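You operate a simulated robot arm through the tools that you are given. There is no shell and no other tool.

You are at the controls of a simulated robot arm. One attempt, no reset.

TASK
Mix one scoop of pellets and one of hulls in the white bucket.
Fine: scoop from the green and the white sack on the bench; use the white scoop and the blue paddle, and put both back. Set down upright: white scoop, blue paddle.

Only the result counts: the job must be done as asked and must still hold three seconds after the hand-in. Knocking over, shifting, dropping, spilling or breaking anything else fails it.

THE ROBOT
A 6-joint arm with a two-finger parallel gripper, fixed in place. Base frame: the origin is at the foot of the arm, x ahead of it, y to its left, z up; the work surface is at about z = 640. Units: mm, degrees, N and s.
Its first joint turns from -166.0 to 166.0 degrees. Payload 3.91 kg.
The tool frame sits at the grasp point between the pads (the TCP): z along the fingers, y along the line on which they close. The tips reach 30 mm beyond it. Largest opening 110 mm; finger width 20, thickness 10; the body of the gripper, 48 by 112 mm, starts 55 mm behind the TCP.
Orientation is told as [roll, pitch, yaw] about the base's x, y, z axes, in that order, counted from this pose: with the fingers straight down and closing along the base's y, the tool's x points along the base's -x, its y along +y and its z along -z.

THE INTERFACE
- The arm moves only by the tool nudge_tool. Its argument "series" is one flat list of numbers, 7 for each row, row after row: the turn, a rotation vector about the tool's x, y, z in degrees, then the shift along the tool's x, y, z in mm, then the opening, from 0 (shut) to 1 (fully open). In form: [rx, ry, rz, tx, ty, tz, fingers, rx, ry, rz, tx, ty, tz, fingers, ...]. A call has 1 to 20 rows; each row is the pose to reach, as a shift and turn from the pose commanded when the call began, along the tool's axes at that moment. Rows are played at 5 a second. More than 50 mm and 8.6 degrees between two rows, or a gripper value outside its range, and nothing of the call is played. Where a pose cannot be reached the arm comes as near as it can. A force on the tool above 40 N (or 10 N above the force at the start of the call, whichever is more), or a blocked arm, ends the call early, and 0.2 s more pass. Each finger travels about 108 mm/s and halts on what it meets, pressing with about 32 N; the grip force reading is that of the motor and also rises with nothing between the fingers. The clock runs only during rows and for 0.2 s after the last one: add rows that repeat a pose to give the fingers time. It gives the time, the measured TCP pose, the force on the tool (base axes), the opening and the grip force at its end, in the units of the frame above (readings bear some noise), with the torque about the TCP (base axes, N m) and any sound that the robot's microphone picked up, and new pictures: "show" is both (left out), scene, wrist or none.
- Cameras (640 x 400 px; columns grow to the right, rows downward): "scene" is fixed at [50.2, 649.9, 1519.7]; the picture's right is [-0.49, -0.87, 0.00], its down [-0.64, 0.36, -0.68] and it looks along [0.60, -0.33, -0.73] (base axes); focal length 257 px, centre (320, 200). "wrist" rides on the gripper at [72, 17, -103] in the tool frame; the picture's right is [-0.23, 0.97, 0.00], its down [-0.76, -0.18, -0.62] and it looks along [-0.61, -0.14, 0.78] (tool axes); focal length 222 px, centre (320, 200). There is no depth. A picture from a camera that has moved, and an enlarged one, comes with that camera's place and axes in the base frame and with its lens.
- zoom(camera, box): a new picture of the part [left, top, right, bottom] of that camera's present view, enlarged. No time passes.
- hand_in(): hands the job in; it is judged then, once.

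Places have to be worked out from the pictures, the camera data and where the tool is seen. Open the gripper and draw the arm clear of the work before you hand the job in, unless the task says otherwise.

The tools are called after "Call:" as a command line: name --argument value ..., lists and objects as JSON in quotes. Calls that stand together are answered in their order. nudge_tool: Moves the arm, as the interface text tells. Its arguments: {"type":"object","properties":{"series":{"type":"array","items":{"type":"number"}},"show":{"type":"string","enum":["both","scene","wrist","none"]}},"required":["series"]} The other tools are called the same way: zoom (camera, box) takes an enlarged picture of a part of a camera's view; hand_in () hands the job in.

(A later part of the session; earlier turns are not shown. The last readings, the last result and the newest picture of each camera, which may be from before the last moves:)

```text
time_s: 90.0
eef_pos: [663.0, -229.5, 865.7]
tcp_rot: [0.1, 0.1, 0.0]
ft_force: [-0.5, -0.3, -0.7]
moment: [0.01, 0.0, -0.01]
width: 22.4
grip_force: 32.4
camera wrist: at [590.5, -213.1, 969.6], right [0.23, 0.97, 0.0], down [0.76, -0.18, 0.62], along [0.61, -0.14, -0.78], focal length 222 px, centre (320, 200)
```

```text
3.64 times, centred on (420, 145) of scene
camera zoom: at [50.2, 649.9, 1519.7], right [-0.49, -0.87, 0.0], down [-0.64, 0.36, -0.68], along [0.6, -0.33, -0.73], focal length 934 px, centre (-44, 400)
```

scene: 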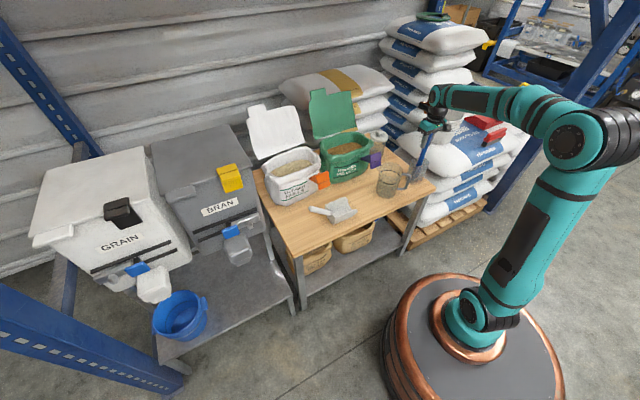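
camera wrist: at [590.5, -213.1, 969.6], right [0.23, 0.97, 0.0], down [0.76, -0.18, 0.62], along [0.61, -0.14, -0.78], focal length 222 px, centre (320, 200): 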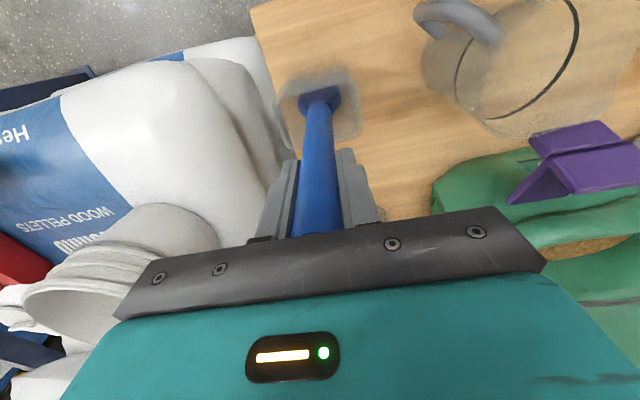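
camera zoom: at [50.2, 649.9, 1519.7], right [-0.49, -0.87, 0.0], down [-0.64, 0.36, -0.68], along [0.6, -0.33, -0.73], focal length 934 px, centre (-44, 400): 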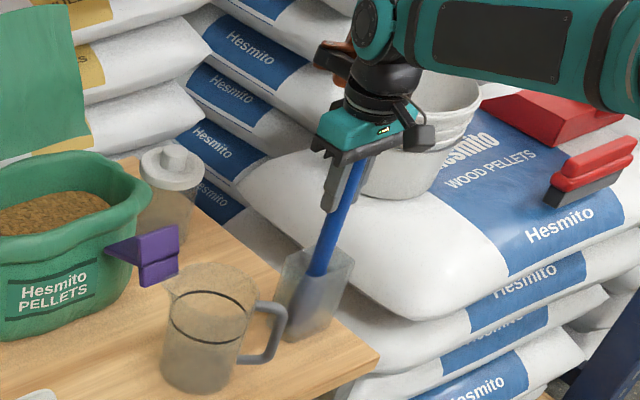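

The paddle is gripped and undisturbed. I'll lift it along its own slightly leaning axis, and check that the cup stays put.

Call:
nudge_tool --series '[0, 0, 0, -0.6, -0.2, -10, 0, 0, 0, 0, -1.5, -0.5, -25, 0, 0, 0, 0, -2.7, -0.9, -45, 0, 0, 0, 0, -4, -1.3, -65, 0, 0, 0, 0, -4, -1.3, -65, 0]'

Call:
zoom --camera "scene" --box '[380, 90, 460, 200]'

Call:
zoom --camera "wrist" --box '[200, 60, 440, 260]'

```text
time_s: 91.2
eef_pos: [667.1, -231.5, 929.2]
tcp_rot: [0.0, 0.0, 0.0]
ft_force: [0.3, -0.3, -1.9]
moment: [-0.04, 0.0, 0.0]
width: 22.7
grip_force: 32.1
camera wrist: at [594.2, -214.5, 1033.5], right [0.23, 0.97, 0.0], down [0.76, -0.18, 0.62], along [0.61, -0.14, -0.78], focal length 222 px, centre (320, 200)
```

scene: 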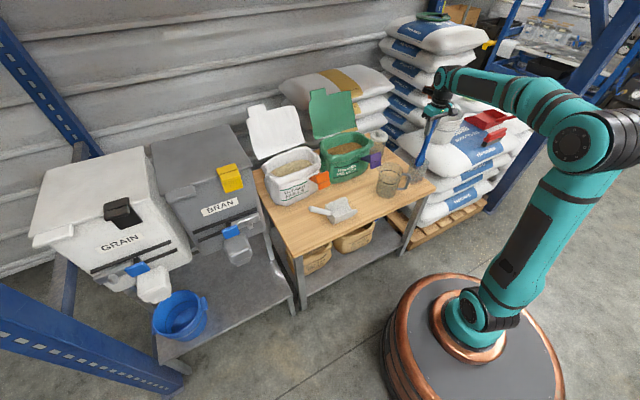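
wrist: 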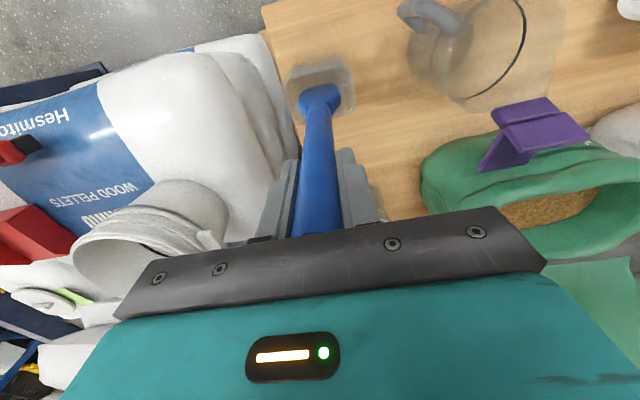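

```text
3.64 times, centred on (420, 145) of scene
camera zoom: at [50.2, 649.9, 1519.7], right [-0.49, -0.87, 0.0], down [-0.64, 0.36, -0.68], along [0.6, -0.33, -0.73], focal length 934 px, centre (-44, 400)
```

zoom: 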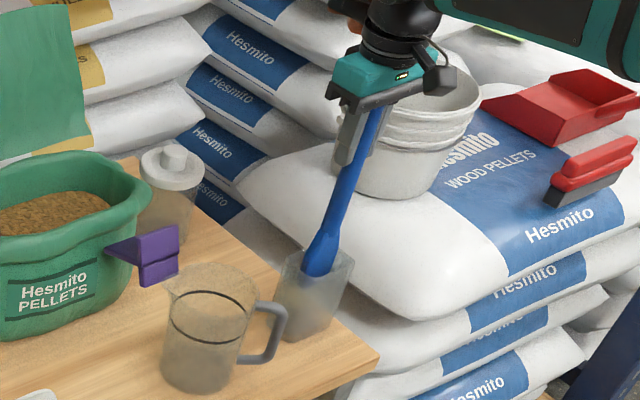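

```text
2.00 times, centred on (320, 160) of wrist
camera zoom: at [594.2, -214.5, 1033.5], right [0.23, 0.97, 0.0], down [0.76, -0.18, 0.62], along [0.61, -0.14, -0.78], focal length 444 px, centre (320, 280)
```

zoom: 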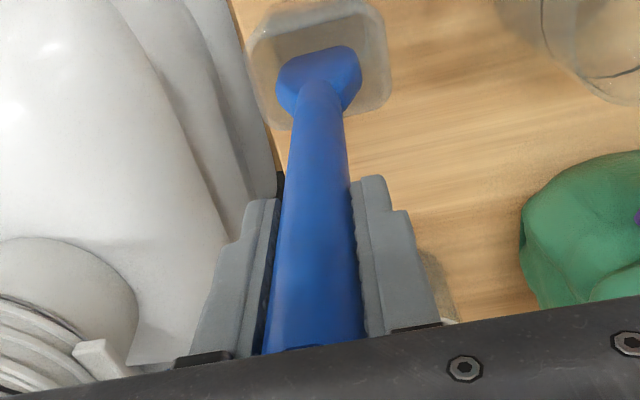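

The cup stays in place. I'll continue lifting until the blade is well clear of it.

Call:
nudge_tool --series '[0, 0, 0, -1.5, -0.5, -25, 0, 0, 0, 0, -3, -1, -50, 0, 0, 0, 0, -4.9, -1.6, -80, 0, 0, 0, 0, -6.7, -2.2, -110, 0, 0, 0, 0, -8.5, -2.8, -140, 0, 0, 0, 0, -10.1, -3.3, -165, 0, 0, 0, 0, -10.1, -3.3, -165, 0]'

Call:
zoom --camera "scene" --box '[370, 50, 470, 200]'

Call:
zoom --camera "wrist" --box '[200, 60, 440, 260]'

```text
time_s: 92.8
eef_pos: [677.9, -234.1, 1095.6]
tcp_rot: [0.0, -0.1, 0.1]
ft_force: [0.2, 0.1, -1.8]
moment: [0.0, 0.01, -0.02]
width: 22.7
grip_force: 31.9
camera wrist: at [603.9, -217.8, 1199.7], right [0.23, 0.97, 0.0], down [0.76, -0.18, 0.62], along [0.61, -0.14, -0.78], focal length 222 px, centre (320, 200)
```

scene: 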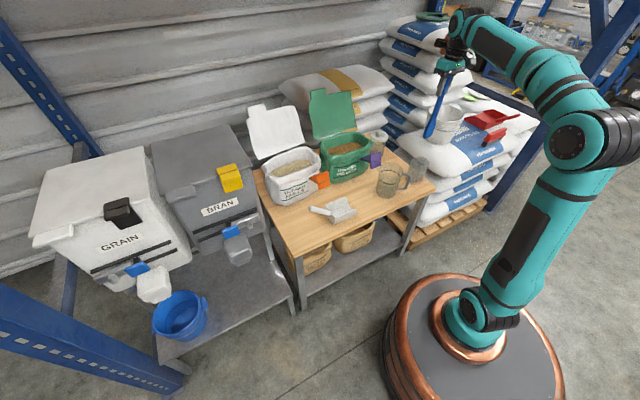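
wrist: 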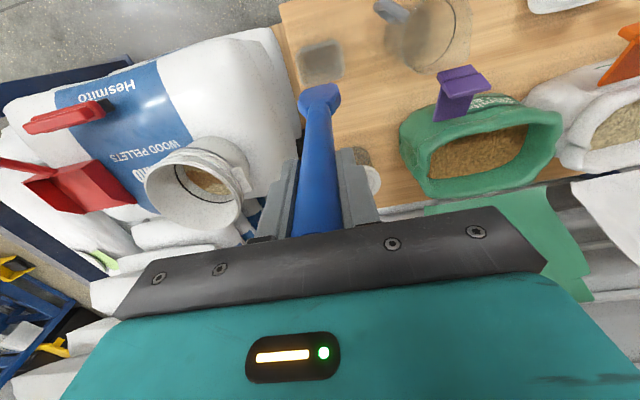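

```text
2.67 times, centred on (420, 125) of scene
camera zoom: at [50.2, 649.9, 1519.7], right [-0.49, -0.87, 0.0], down [-0.64, 0.36, -0.68], along [0.6, -0.33, -0.73], focal length 685 px, centre (53, 400)
```

zoom: 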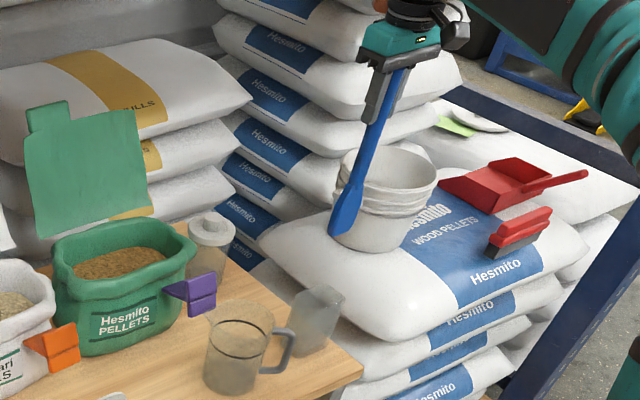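

```text
2.00 times, centred on (320, 160) of wrist
camera zoom: at [603.9, -217.8, 1199.7], right [0.23, 0.97, 0.0], down [0.76, -0.18, 0.62], along [0.61, -0.14, -0.78], focal length 444 px, centre (320, 280)
```

zoom: 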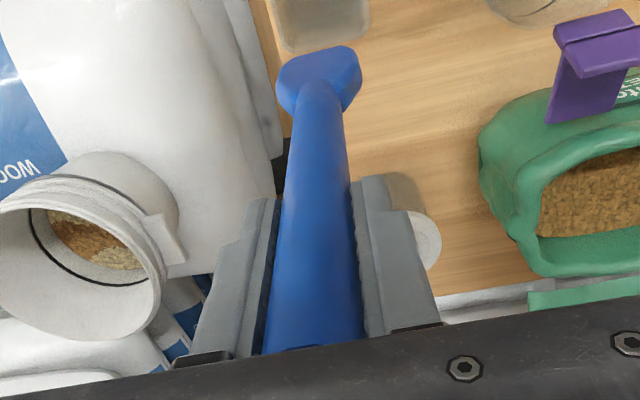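

The paddle is clear of the cup. Its blade tip is about 207 mm below the TCP (z ≈ 889 now) and the bucket is confirmed near (813, -527). I'll carry the paddle over the bucket with the tip about 30 mm above the rim, tilting the tool 8° so the tip leans slightly outward for reach.

Call:
nudge_tool --series '[0, -0.5, 0, -4, -11, -6, 0, 0, -1.3, 0, -14, -38, -10, 0, 0, -2.3, 0, -26, -71, -10, 0, 0, -3.3, 0, -38, -104, -8, 0, 0, -4.3, 0, -50, -137, -6, 0, 0, -5.3, 0, -62, -170, -3, 0, 0, -6.3, 0, -74, -203, 0, 0, 0, -7.2, 0, -86, -236, 3, 0, 0, -8, 0, -97, -266, 6, 0, 0, -8, 0, -103, -282, 9, 0, 0, -8, 0, -105.7, -289, 10.6, 0, 0, -8, 0, -105.7, -289, 10.6, 0]'

Call:
zoom --camera "scene" --box '[400, 30, 520, 150]'

Call:
zoom --camera "wrist" --box '[200, 40, 440, 240]'

```text
time_s: 95.4
eef_pos: [782.6, -523.5, 1084.2]
tcp_rot: [0.0, -8.0, 0.1]
ft_force: [-0.1, 0.2, -0.9]
moment: [0.0, 0.02, -0.04]
width: 22.7
grip_force: 32.2
camera wrist: at [696.6, -506.4, 1177.4], right [0.22, 0.97, 0.03], down [0.67, -0.18, 0.72], along [0.71, -0.14, -0.69], focal length 222 px, centre (320, 200)
```

scene: 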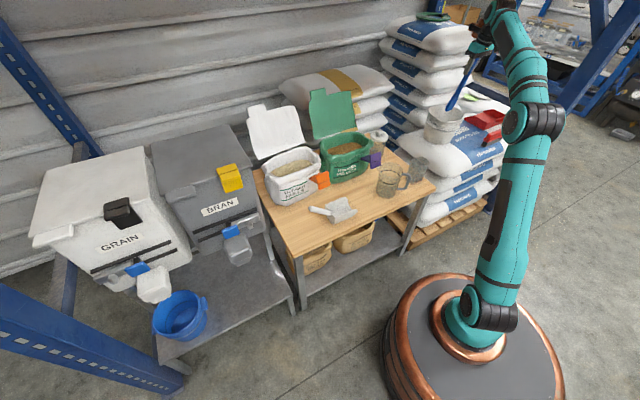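
wrist: 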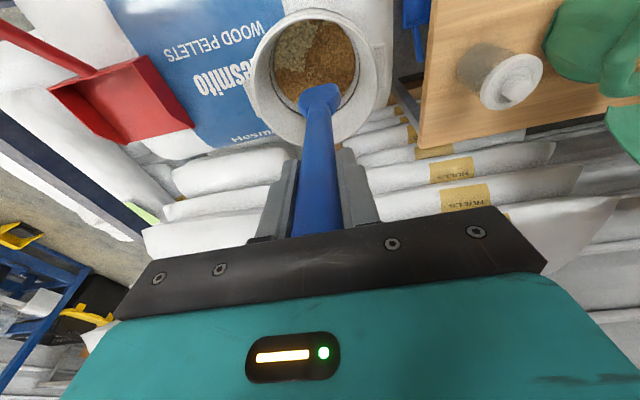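

```text
3.33 times, centred on (460, 90) of scene
camera zoom: at [50.2, 649.9, 1519.7], right [-0.49, -0.87, 0.0], down [-0.64, 0.36, -0.68], along [0.6, -0.33, -0.73], focal length 856 px, centre (-147, 567)
```

zoom: 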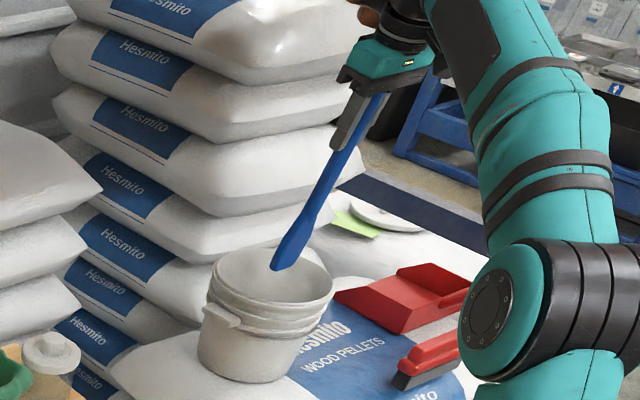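

```text
2.00 times, centred on (320, 140) of wrist
camera zoom: at [696.6, -506.4, 1177.4], right [0.22, 0.97, 0.03], down [0.67, -0.18, 0.72], along [0.71, -0.14, -0.69], focal length 444 px, centre (320, 320)
```

zoom: 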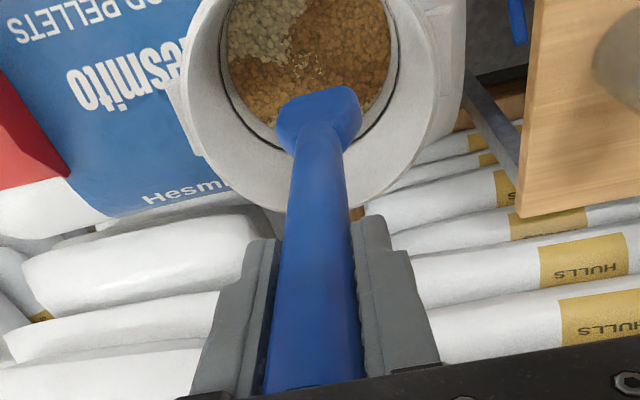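

I have a clear view: the bucket centre is (814, -527.5), the contents' surface is at z ≈ 732 and the inner radius there is ≈ 72. I'll centre the blade and lower its tip to about z 715.

Call:
nudge_tool --series '[0, 0, 0, -7, -4, 1, 0, 0, 0, 0, -14.4, -8.3, 2, 0, 0, 0, 0, -10.9, -8.3, 26.8, 0, 0, 0, 0, -7.4, -8.3, 51.5, 0, 0, 0, 0, -4, -8.3, 76.3, 0, 0, 0, 0, -0.5, -8.3, 101, 0, 0, 0, 0, 2.3, -8.3, 120.8, 0, 0, 0, 0, 4.4, -8.3, 135.7, 0, 0, 0, 0, 5.8, -8.3, 145.6, 0, 0, 0, 0, 6.7, -8.3, 152.5, 0, 0, 0, 0, 7.6, -8.3, 158.4, 0, 0, 0, 0, 8.3, -8.3, 163.4, 0, 0, 0, 0, 8.3, -8.3, 163.4, 0]'

Call:
zoom --camera "wrist" --box '[200, 0, 440, 200]'

Call:
zoom --camera "scene" --box '[400, 50, 520, 150]'

```text
time_s: 98.2
eef_pos: [798.2, -531.6, 921.9]
tcp_rot: [-0.1, -8.2, 0.1]
ft_force: [0.3, 0.1, 12.1]
moment: [0.0, -0.28, -0.04]
width: 22.5
grip_force: 32.1
camera wrist: at [710.9, -515.2, 1015.6], right [0.22, 0.97, 0.03], down [0.67, -0.18, 0.72], along [0.71, -0.14, -0.69], focal length 222 px, centre (320, 200)
```

scene: 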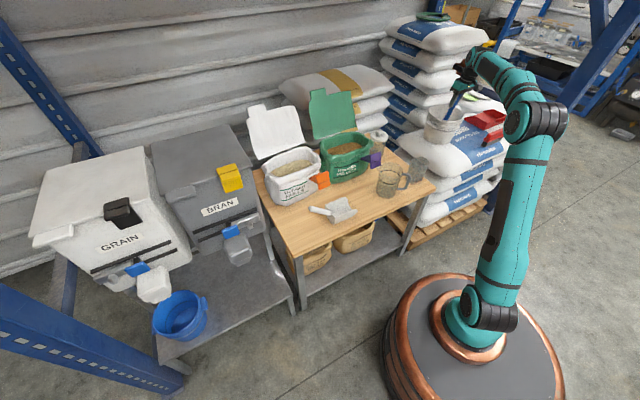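
wrist: 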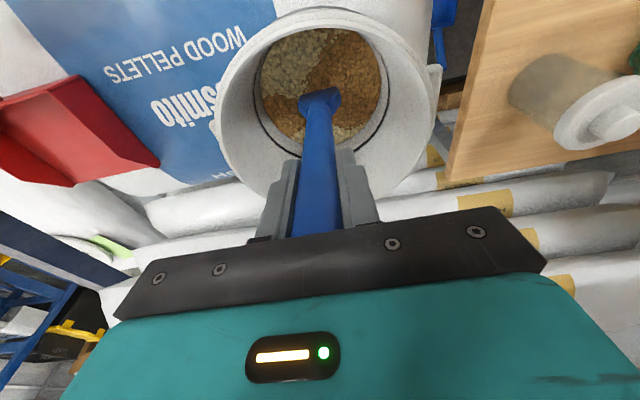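

```text
2.00 times, centred on (320, 100) of wrist
camera zoom: at [710.9, -515.2, 1015.6], right [0.22, 0.97, 0.03], down [0.67, -0.18, 0.72], along [0.71, -0.14, -0.69], focal length 444 px, centre (320, 400)
```

zoom: 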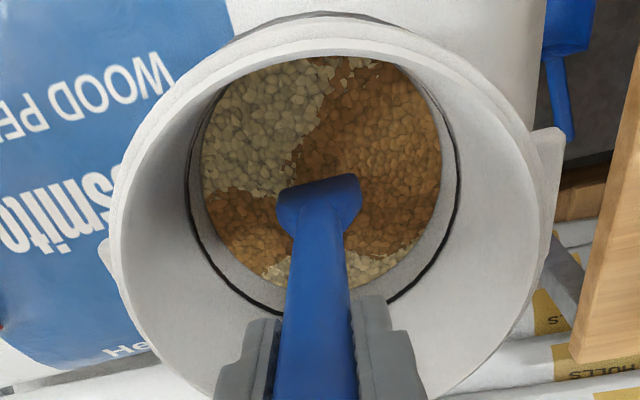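

```text
4.00 times, centred on (460, 100) of scene
camera zoom: at [50.2, 649.9, 1519.7], right [-0.49, -0.87, 0.0], down [-0.64, 0.36, -0.68], along [0.6, -0.33, -0.73], focal length 1027 px, centre (-240, 600)
```

zoom: 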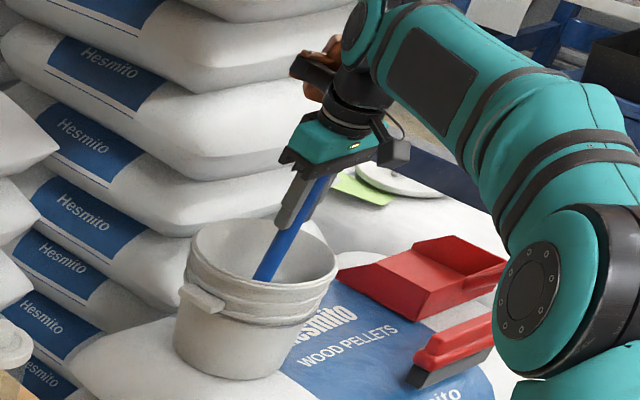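

The tip has just touched the bucket floor (12 N). I'll raise it 6 mm and make a first slow stirring circle of about 33 mm radius.

Call:
nudge_tool --series '[0, 0, 0, -0.8, 0, -5.9, 0, 0, 0, 0, -18, 0, -3.4, 0, 0, 0, 0, -36.4, 0, -0.9, 0, 0, 0, 0, -29.6, 17.6, -1.9, 0, 0, 0, 0, -11.8, 28.5, -4.4, 0, 0, 0, 0, 10.2, 28.5, -7.4, 0, 0, 0, 0, 28, 17.6, -9.9, 0, 0, 0, 0, 34.8, 0, -10.9, 0, 0, 0, 0, 28, -17.6, -9.9, 0, 0, 0, 0, 10.2, -28.5, -7.4, 0, 0, 0, 0, -11.8, -28.5, -4.4, 0, 0, 0, 0, -29.6, -17.6, -1.9, 0, 0, 0, 0, -36.4, 0, -0.9, 0, 0, 0, 0, -18, 0, -3.4, 0, 0, 0, 0, -0.8, 0, -5.9, 0]'

Call:
zoom --camera "wrist" --box '[200, 0, 440, 200]'

Call:
zoom --camera "scene" --box '[400, 50, 520, 150]'

```text
time_s: 101.4
eef_pos: [798.0, -531.5, 927.6]
tcp_rot: [0.0, -8.1, 0.1]
ft_force: [-1.3, -0.4, -0.7]
moment: [0.04, 0.0, -0.02]
width: 22.4
grip_force: 32.0
camera wrist: at [711.3, -514.7, 1020.0], right [0.22, 0.97, 0.03], down [0.67, -0.18, 0.72], along [0.71, -0.14, -0.69], focal length 222 px, centre (320, 200)
```

scene: 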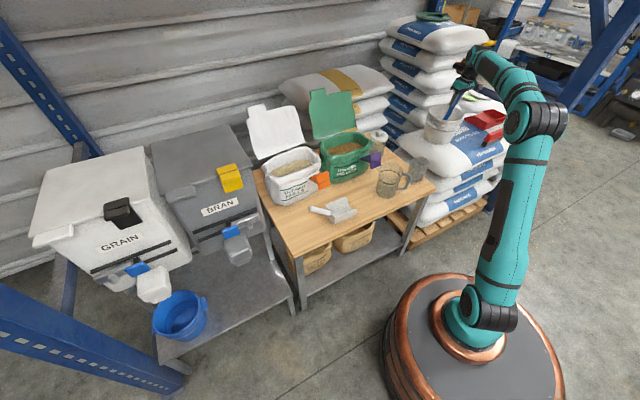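
wrist: 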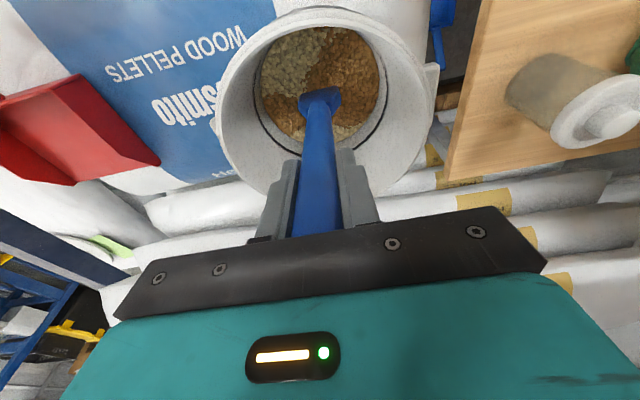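

```text
2.00 times, centred on (320, 100) of wrist
camera zoom: at [711.3, -514.7, 1020.0], right [0.22, 0.97, 0.03], down [0.67, -0.18, 0.72], along [0.71, -0.14, -0.69], focal length 444 px, centre (320, 400)
```

zoom: 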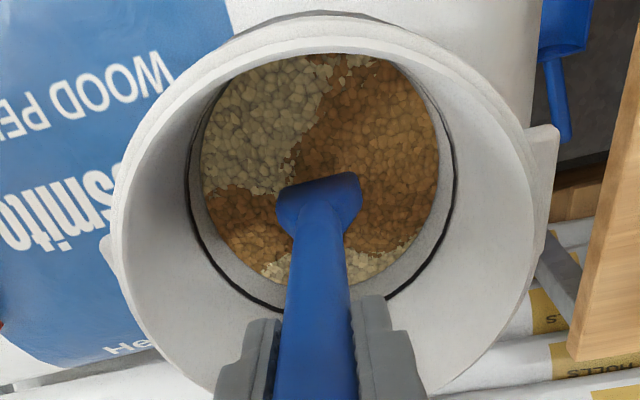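

```text
4.00 times, centred on (460, 100) of scene
camera zoom: at [50.2, 649.9, 1519.7], right [-0.49, -0.87, 0.0], down [-0.64, 0.36, -0.68], along [0.6, -0.33, -0.73], focal length 1027 px, centre (-240, 600)
```

zoom: 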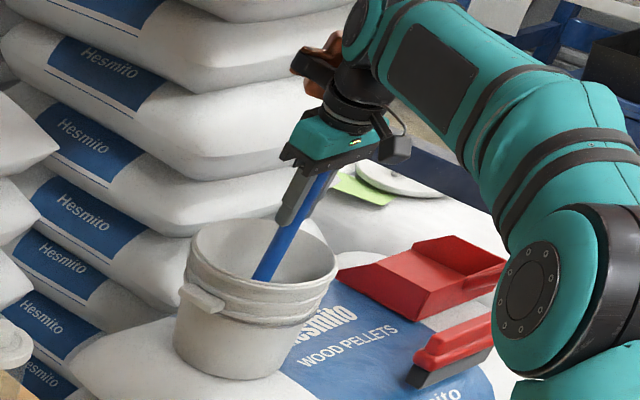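

The stirring runs freely, but the contents look little changed so far. I'll go 2 mm deeper and make two more full turns.

Call:
nudge_tool --series '[0, 0, 0, -35.3, 0, 7, 0, 0, 0, 0, -28.5, 17.6, 6, 0, 0, 0, 0, -10.7, 28.5, 3.5, 0, 0, 0, 0, 11.3, 28.5, 0.5, 0, 0, 0, 0, 29.1, 17.6, -2, 0, 0, 0, 0, 35.9, 0, -3, 0, 0, 0, 0, 29.1, -17.6, -2, 0, 0, 0, 0, 11.3, -28.5, 0.5, 0, 0, 0, 0, -10.7, -28.5, 3.5, 0, 0, 0, 0, -28.5, -17.6, 6, 0, 0, 0, 0, -35.3, 0, 7, 0, 0, 0, 0, -28.5, 17.6, 6, 0, 0, 0, 0, -10.7, 28.5, 3.5, 0, 0, 0, 0, 11.3, 28.5, 0.5, 0, 0, 0, 0, 29.1, 17.6, -2, 0, 0, 0, 0, 35.9, 0, -3, 0, 0, 0, 0, 29.1, -17.6, -2, 0, 0, 0, 0, 11.3, -28.5, 0.5, 0, 0, 0, 0, -10.7, -28.5, 3.5, 0, 0, 0, 0, 0.3, 0, 2, 0]'

Call:
zoom --camera "wrist" --box '[200, 0, 440, 200]'

```text
time_s: 105.6
eef_pos: [797.8, -533.3, 926.1]
tcp_rot: [0.1, -8.0, -0.1]
ft_force: [-0.3, 0.2, -1.3]
moment: [0.03, 0.03, 0.02]
width: 22.3
grip_force: 32.0
camera wrist: at [711.1, -514.6, 1017.7], right [0.22, 0.97, 0.03], down [0.67, -0.18, 0.72], along [0.71, -0.14, -0.69], focal length 222 px, centre (320, 200)
```

scene: 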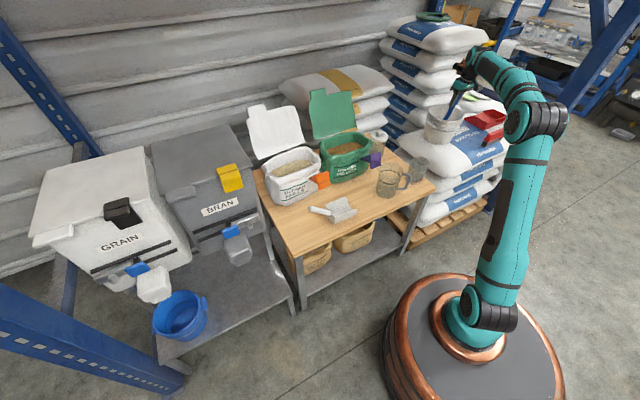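
wrist: 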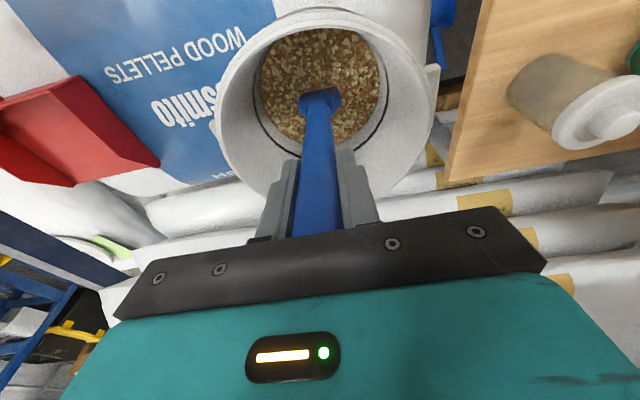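

```text
2.00 times, centred on (320, 100) of wrist
camera zoom: at [711.1, -514.6, 1017.7], right [0.22, 0.97, 0.03], down [0.67, -0.18, 0.72], along [0.71, -0.14, -0.69], focal length 444 px, centre (320, 400)
```

zoom: 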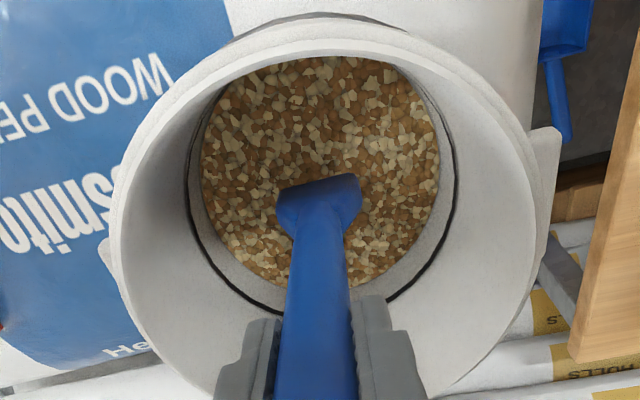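

The pellets and hulls are now evenly mixed. I'll give one more turn for good measure, then lift the blade straight up out of the bucket.

Call:
nudge_tool --series '[0, 0, 0, -35.6, 0, 5, 0, 0, 0, 0, -28.8, 17.6, 4, 0, 0, 0, 0, -11, 28.5, 1.5, 0, 0, 0, 0, 11, 28.5, -1.5, 0, 0, 0, 0, 28.8, 17.6, -4, 0, 0, 0, 0, 35.6, 0, -5, 0, 0, 0, 0, 28.8, -17.6, -4, 0, 0, 0, 0, 11, -28.5, -1.5, 0, 0, 0, 0, -11, -28.5, 1.5, 0, 0, 0, 0, -28.8, -17.6, 4, 0, 0, 0, 0, 0, 0, 0, 0, 0, 0, 0, -1.4, 0, -9.9, 0, 0, 0, 0, -4.2, 0, -29.7, 0, 0, 0, 0, -8.3, 0, -59.4, 0, 0, 0, 0, -12.5, 0, -89.1, 0, 0, 0, 0, -16.7, 0, -118.8, 0, 0, 0, 0, -20.9, 0, -148.5, 0, 0, 0, 0, -22.6, 0, -160.4, 0, 0, 0, 0, -22.6, 0, -160.4, 0]'

Call:
zoom --camera "wrist" --box '[200, 0, 440, 200]'

Call:
zoom --camera "scene" --box '[400, 30, 520, 150]'

```text
time_s: 109.6
eef_pos: [798.9, -530.8, 1087.5]
tcp_rot: [0.0, -8.0, 0.2]
ft_force: [0.1, 0.4, -0.8]
moment: [-0.03, 0.02, -0.02]
width: 22.2
grip_force: 31.4
camera wrist: at [711.5, -514.7, 1180.1], right [0.22, 0.97, 0.03], down [0.67, -0.18, 0.72], along [0.71, -0.14, -0.69], focal length 222 px, centre (320, 200)
```

scene: 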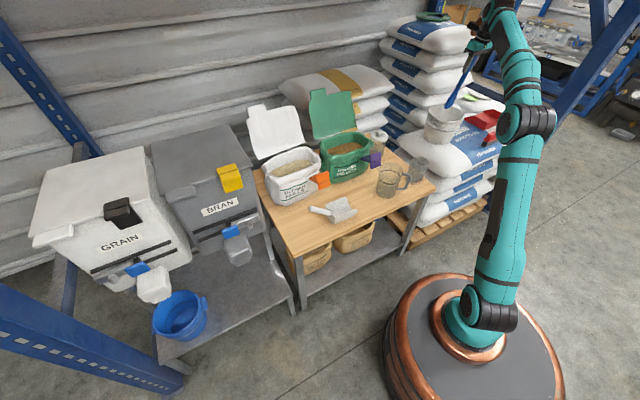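
wrist: 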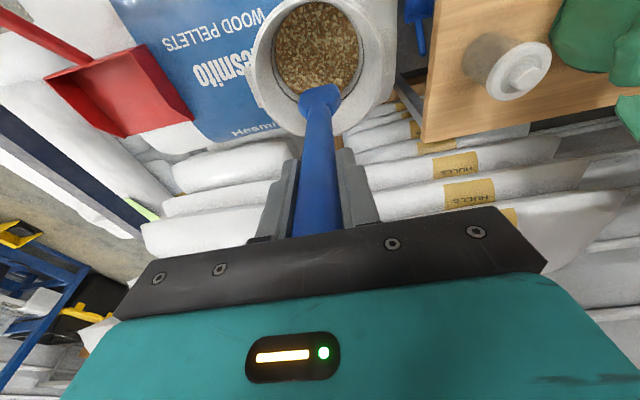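

```text
2.00 times, centred on (320, 100) of wrist
camera zoom: at [711.5, -514.7, 1180.1], right [0.22, 0.97, 0.03], down [0.67, -0.18, 0.72], along [0.71, -0.14, -0.69], focal length 444 px, centre (320, 400)
```

zoom: 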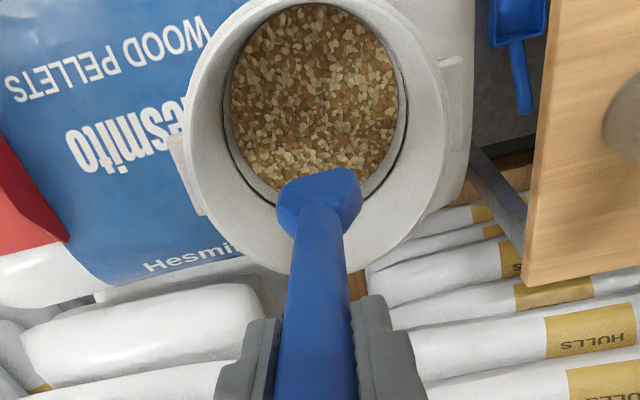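

```text
3.33 times, centred on (460, 90) of scene
camera zoom: at [50.2, 649.9, 1519.7], right [-0.49, -0.87, 0.0], down [-0.64, 0.36, -0.68], along [0.6, -0.33, -0.73], focal length 856 px, centre (-147, 567)
```

zoom: 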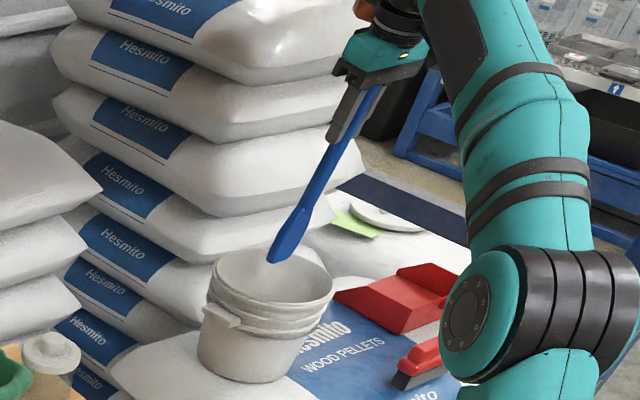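

The mixture is uniform and the blade is clean and clear of the rim. I'll carry the paddle back to directly above its cup, undoing the 8° tilt.

Call:
nudge_tool --series '[0, 0.24, 0, 3.6, 8.9, -0.8, 0, 0, 1, 0, 14.3, 35.6, -3, 0, 0, 1.8, 0, 27.3, 68.3, -5.8, 0, 0, 2.7, 0, 40.4, 100.9, -8.6, 0, 0, 3.6, 0, 53.5, 133.6, -11.4, 0, 0, 4.5, 0, 66.5, 166.3, -14.2, 0, 0, 5.4, 0, 79.6, 198.9, -17, 0, 0, 6.2, 0, 92.7, 231.6, -19.8, 0, 0, 7.1, 0, 105.7, 264.2, -22.6, 0, 0, 7.8, 0, 115.2, 288, -24.6, 0, 0, 8, 0, 118.8, 296.9, -25.4, 0, 0, 8, 0, 118.8, 296.9, -25.4, 0]'

Call:
zoom --camera "wrist" --box '[200, 0, 440, 200]'

Call:
zoom --camera "scene" --box '[370, 50, 470, 200]'

```text
time_s: 112.2
eef_pos: [677.3, -233.0, 1096.0]
tcp_rot: [0.0, 0.0, 0.1]
ft_force: [-0.1, -1.3, -0.7]
moment: [-0.02, 0.0, -0.01]
width: 22.7
grip_force: 32.5
camera wrist: at [603.2, -217.9, 1199.5], right [0.23, 0.97, 0.0], down [0.76, -0.18, 0.62], along [0.61, -0.14, -0.78], focal length 222 px, centre (320, 200)
```

scene: 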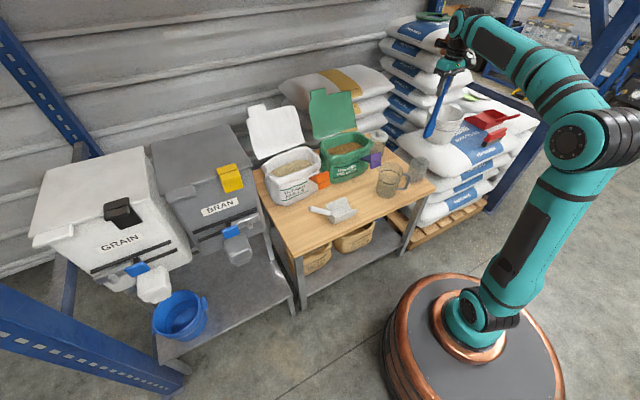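
wrist: 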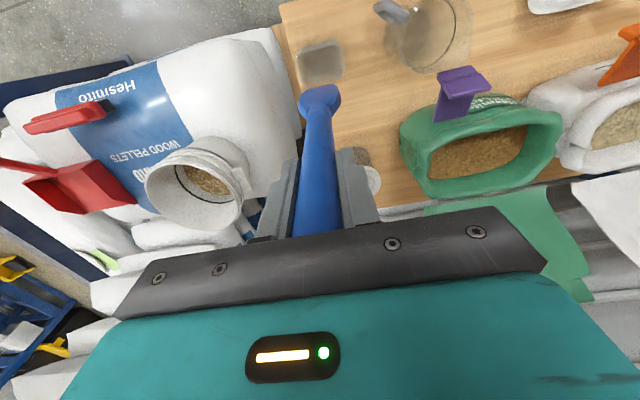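

```text
2.00 times, centred on (320, 100) of wrist
camera zoom: at [603.2, -217.9, 1199.5], right [0.23, 0.97, 0.0], down [0.76, -0.18, 0.62], along [0.61, -0.14, -0.78], focal length 444 px, centre (320, 400)
```

zoom: 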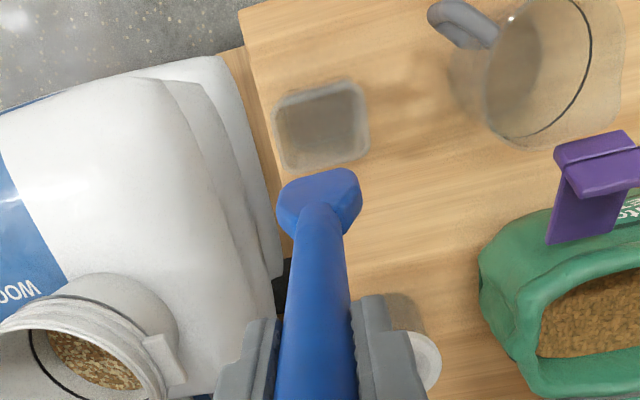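

```text
2.67 times, centred on (420, 125) of scene
camera zoom: at [50.2, 649.9, 1519.7], right [-0.49, -0.87, 0.0], down [-0.64, 0.36, -0.68], along [0.6, -0.33, -0.73], focal length 685 px, centre (53, 400)
```

zoom: 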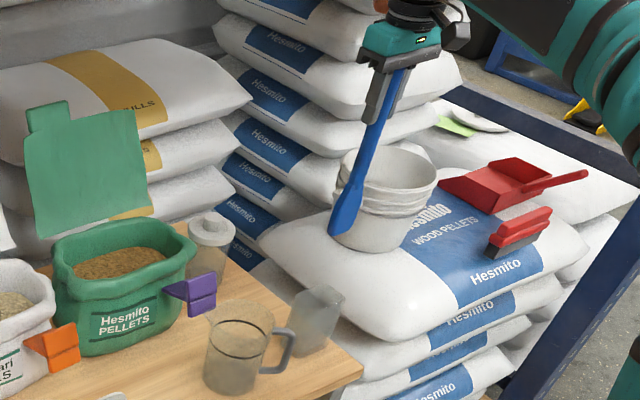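

The paddle is back within 1 mm of the pose it had after lifting. I'll lower it along its axis until the tip is just above the cup, then check.

Call:
nudge_tool --series '[0, 0, 0, 0.5, 0.5, 25, 0, 0, 0, 0, 2.4, 1, 50, 0, 0, 0, 0, 3.9, 1.5, 75, 0, 0, 0, 0, 5.4, 2, 100, 0, 0, 0, 0, 6.6, 2.4, 120, 0, 0, 0, 0, 6.6, 2.4, 120, 0]'

Call:
zoom --camera "wrist" --box '[220, 20, 420, 180]'

Call:
zoom --camera "scene" --box '[380, 90, 460, 200]'

```text
time_s: 113.6
eef_pos: [669.6, -232.6, 974.0]
tcp_rot: [-0.1, -0.1, 0.0]
ft_force: [0.2, -0.4, -1.2]
moment: [0.01, 0.02, -0.01]
width: 22.4
grip_force: 32.2
camera wrist: at [597.0, -215.7, 1078.7], right [0.23, 0.97, 0.0], down [0.76, -0.18, 0.62], along [0.61, -0.14, -0.78], focal length 222 px, centre (320, 200)
```

scene: 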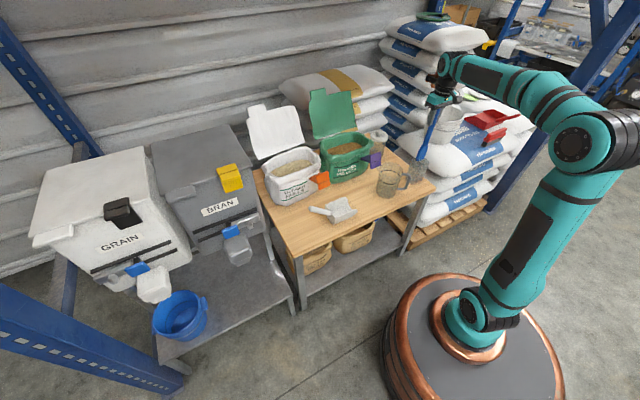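
wrist: 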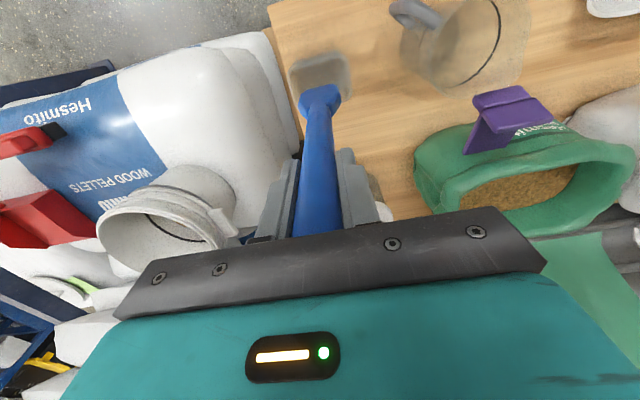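

```text
2.50 times, centred on (320, 100) of wrist
camera zoom: at [597.0, -215.7, 1078.7], right [0.23, 0.97, 0.0], down [0.76, -0.18, 0.62], along [0.61, -0.14, -0.78], focal length 555 px, centre (320, 450)
```

zoom: 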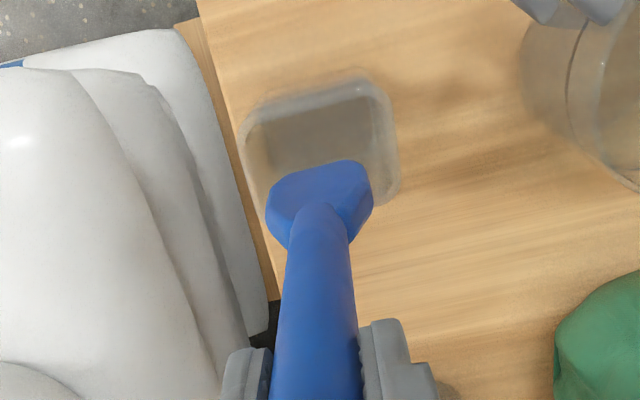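

```text
3.64 times, centred on (420, 145) of scene
camera zoom: at [50.2, 649.9, 1519.7], right [-0.49, -0.87, 0.0], down [-0.64, 0.36, -0.68], along [0.6, -0.33, -0.73], focal length 934 px, centre (-44, 400)
```

zoom: 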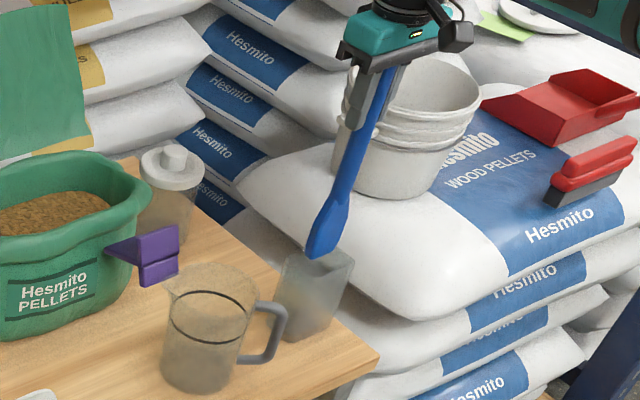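

The path matches the axis it came out on. I'll continue lowering it gently into the cup.

Call:
nudge_tool --series '[0, 0, 0, 1.2, 0.5, 20, 0, 0, 0, 0, 2.4, 1, 40, 0, 0, 0, 0, 3.6, 1.4, 60, 0, 0, 0, 0, 4.8, 1.9, 80, 0, 0, 0, 0, 5.7, 2.3, 95, 0, 0, 0, 0, 6.2, 2.5, 103, 0, 0, 0, 0, 6.4, 2.6, 107, 0, 0, 0, 0, 6.4, 2.6, 107, 0]'

Call:
zoom --camera "wrist" --box '[200, 60, 440, 260]'

Call:
zoom --camera "scene" --box '[380, 90, 460, 200]'

```text
time_s: 115.4
eef_pos: [663.4, -229.7, 868.6]
tcp_rot: [0.0, 0.1, 0.1]
ft_force: [-0.8, -0.1, -1.2]
moment: [0.01, -0.01, -0.03]
width: 22.6
grip_force: 31.9
camera wrist: at [590.4, -213.0, 972.5], right [0.23, 0.97, 0.0], down [0.76, -0.18, 0.62], along [0.61, -0.14, -0.78], focal length 222 px, centre (320, 200)
```

scene: 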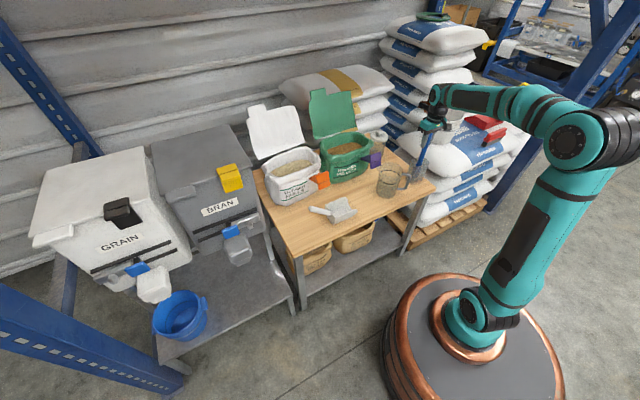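
wrist: 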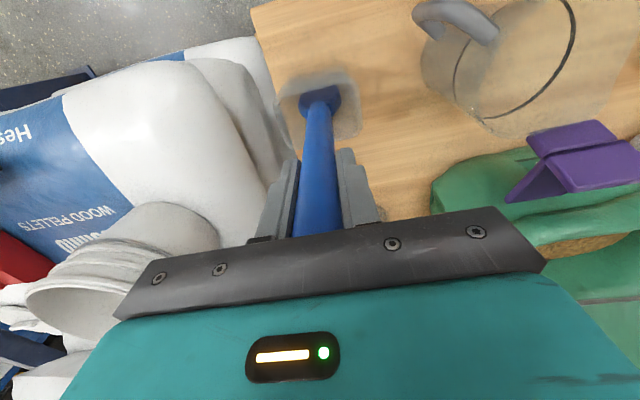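

```text
2.00 times, centred on (320, 160) of wrist
camera zoom: at [590.4, -213.0, 972.5], right [0.23, 0.97, 0.0], down [0.76, -0.18, 0.62], along [0.61, -0.14, -0.78], focal length 444 px, centre (320, 280)
```

zoom: 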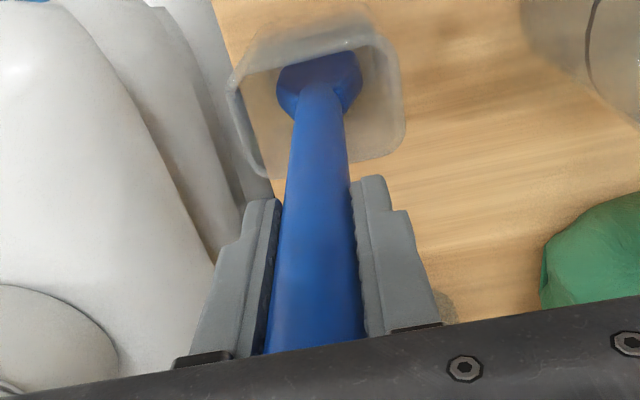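

```text
3.64 times, centred on (420, 145) of scene
camera zoom: at [50.2, 649.9, 1519.7], right [-0.49, -0.87, 0.0], down [-0.64, 0.36, -0.68], along [0.6, -0.33, -0.73], focal length 934 px, centre (-44, 400)
```

zoom: 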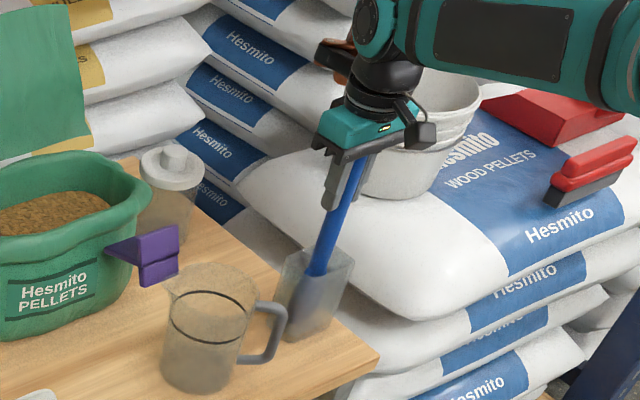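

The paddle is in the cup, about 3 mm above its resting height. I'll lower that in small steps.

Call:
nudge_tool --series '[0, 0, 0, 0, 0, 1, 0, 0, 0, 0, 0.1, 0, 2, 0, 0, 0, 0, 0.1, 0, 2.7, 0, 0, 0, 0, 0.1, 0, 2.7, 0]' --show "none"

```text
time_s: 116.4
eef_pos: [663.0, -230.0, 867.1]
tcp_rot: [0.0, 0.1, 0.0]
ft_force: [0.1, 0.1, -0.9]
moment: [0.01, 0.01, 0.0]
width: 22.4
grip_force: 32.5
```

Call:
nudge_tool --series '[0, 0, 0, 0, 0, 0.7, 0, 0, 0, 0, 0, 0, 1.4, 0, 0, 0, 0, 0, 0, 1.4, 0]' --show "wrist"

```text
time_s: 117.2
eef_pos: [662.5, -230.3, 864.2]
tcp_rot: [0.0, -0.1, 0.1]
ft_force: [-1.5, -0.1, 6.2]
moment: [0.02, 0.19, 0.0]
width: 22.4
grip_force: 31.8
camera wrist: at [590.0, -213.2, 969.0], right [0.23, 0.97, 0.0], down [0.76, -0.18, 0.62], along [0.61, -0.14, -0.78], focal length 222 px, centre (320, 200)
```

wrist: 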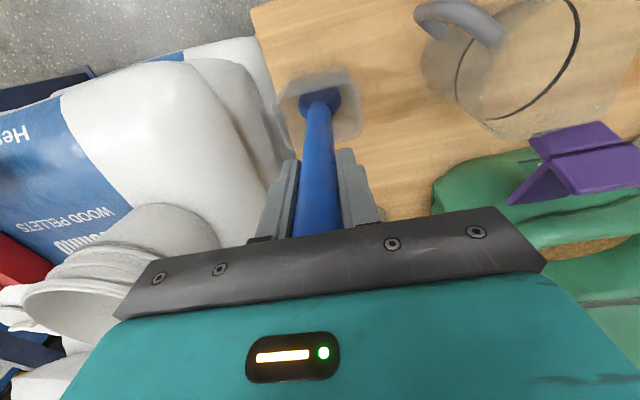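

The tip rests on the cup floor with about 6 N. I'll ease off half a millimetre and open the fingers.

Call:
nudge_tool --series '[0, 0, 0, 0, 0, -0.5, 0, 0, 0, 0, 0, 0, -0.5, 0, 0, 0, 0, 0, 0, -0.5, 0.3, 0, 0, 0, 0, 0, -0.5, 0.45, 0, 0, 0, 0, 0, -0.5, 0.7, 0, 0, 0, 0, 0, -0.5, 1, 0, 0, 0, 0, 0, -0.5, 1]'

Call:
zoom --camera "wrist" --box '[200, 60, 440, 260]'

Call:
zoom --camera "scene" --box '[380, 90, 460, 200]'

```text
time_s: 118.8
eef_pos: [662.5, -229.4, 866.1]
tcp_rot: [0.0, 0.0, 0.1]
ft_force: [-0.4, 0.0, -0.3]
moment: [0.01, -0.01, -0.01]
width: 110.0
grip_force: 0.0
camera wrist: at [590.3, -213.2, 969.2], right [0.23, 0.97, 0.0], down [0.76, -0.18, 0.62], along [0.61, -0.14, -0.78], focal length 222 px, centre (320, 200)
```

scene: 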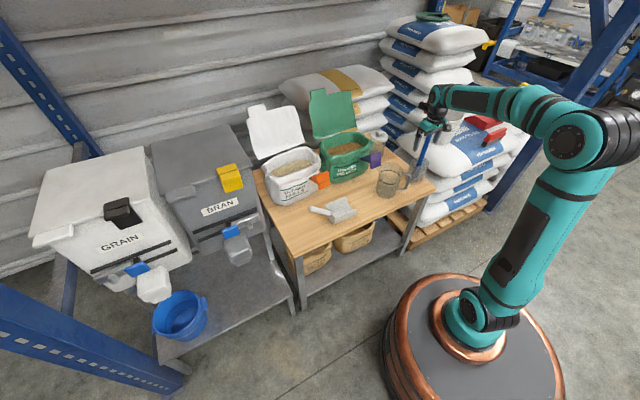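
wrist: 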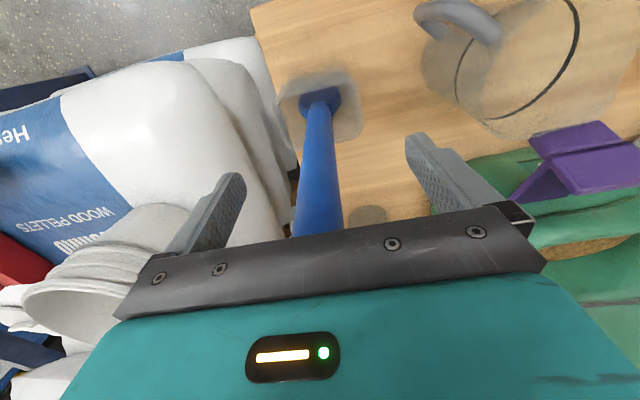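

```text
2.00 times, centred on (320, 160) of wrist
camera zoom: at [590.3, -213.2, 969.2], right [0.23, 0.97, 0.0], down [0.76, -0.18, 0.62], along [0.61, -0.14, -0.78], focal length 444 px, centre (320, 280)
```

zoom: 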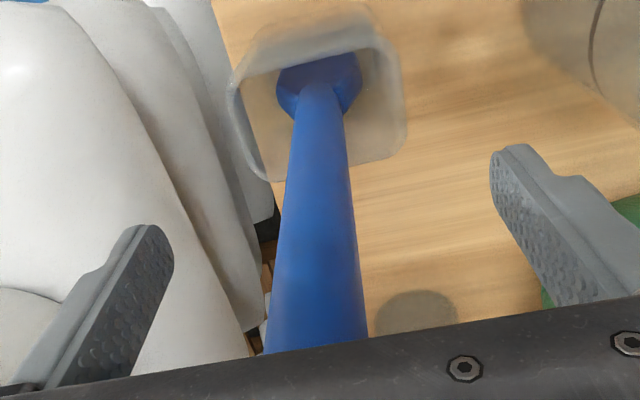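

```text
3.64 times, centred on (420, 145) of scene
camera zoom: at [50.2, 649.9, 1519.7], right [-0.49, -0.87, 0.0], down [-0.64, 0.36, -0.68], along [0.6, -0.33, -0.73], focal length 934 px, centre (-44, 400)
```

zoom: 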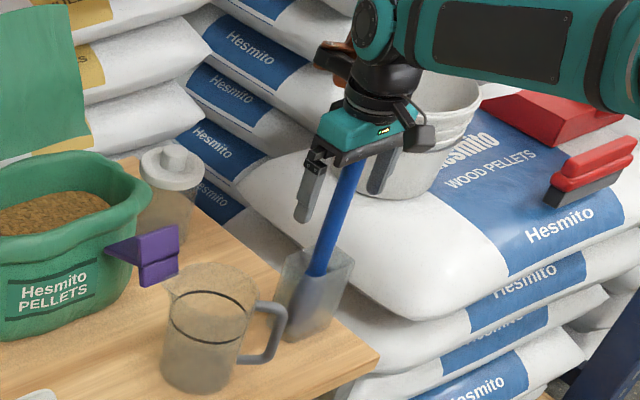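

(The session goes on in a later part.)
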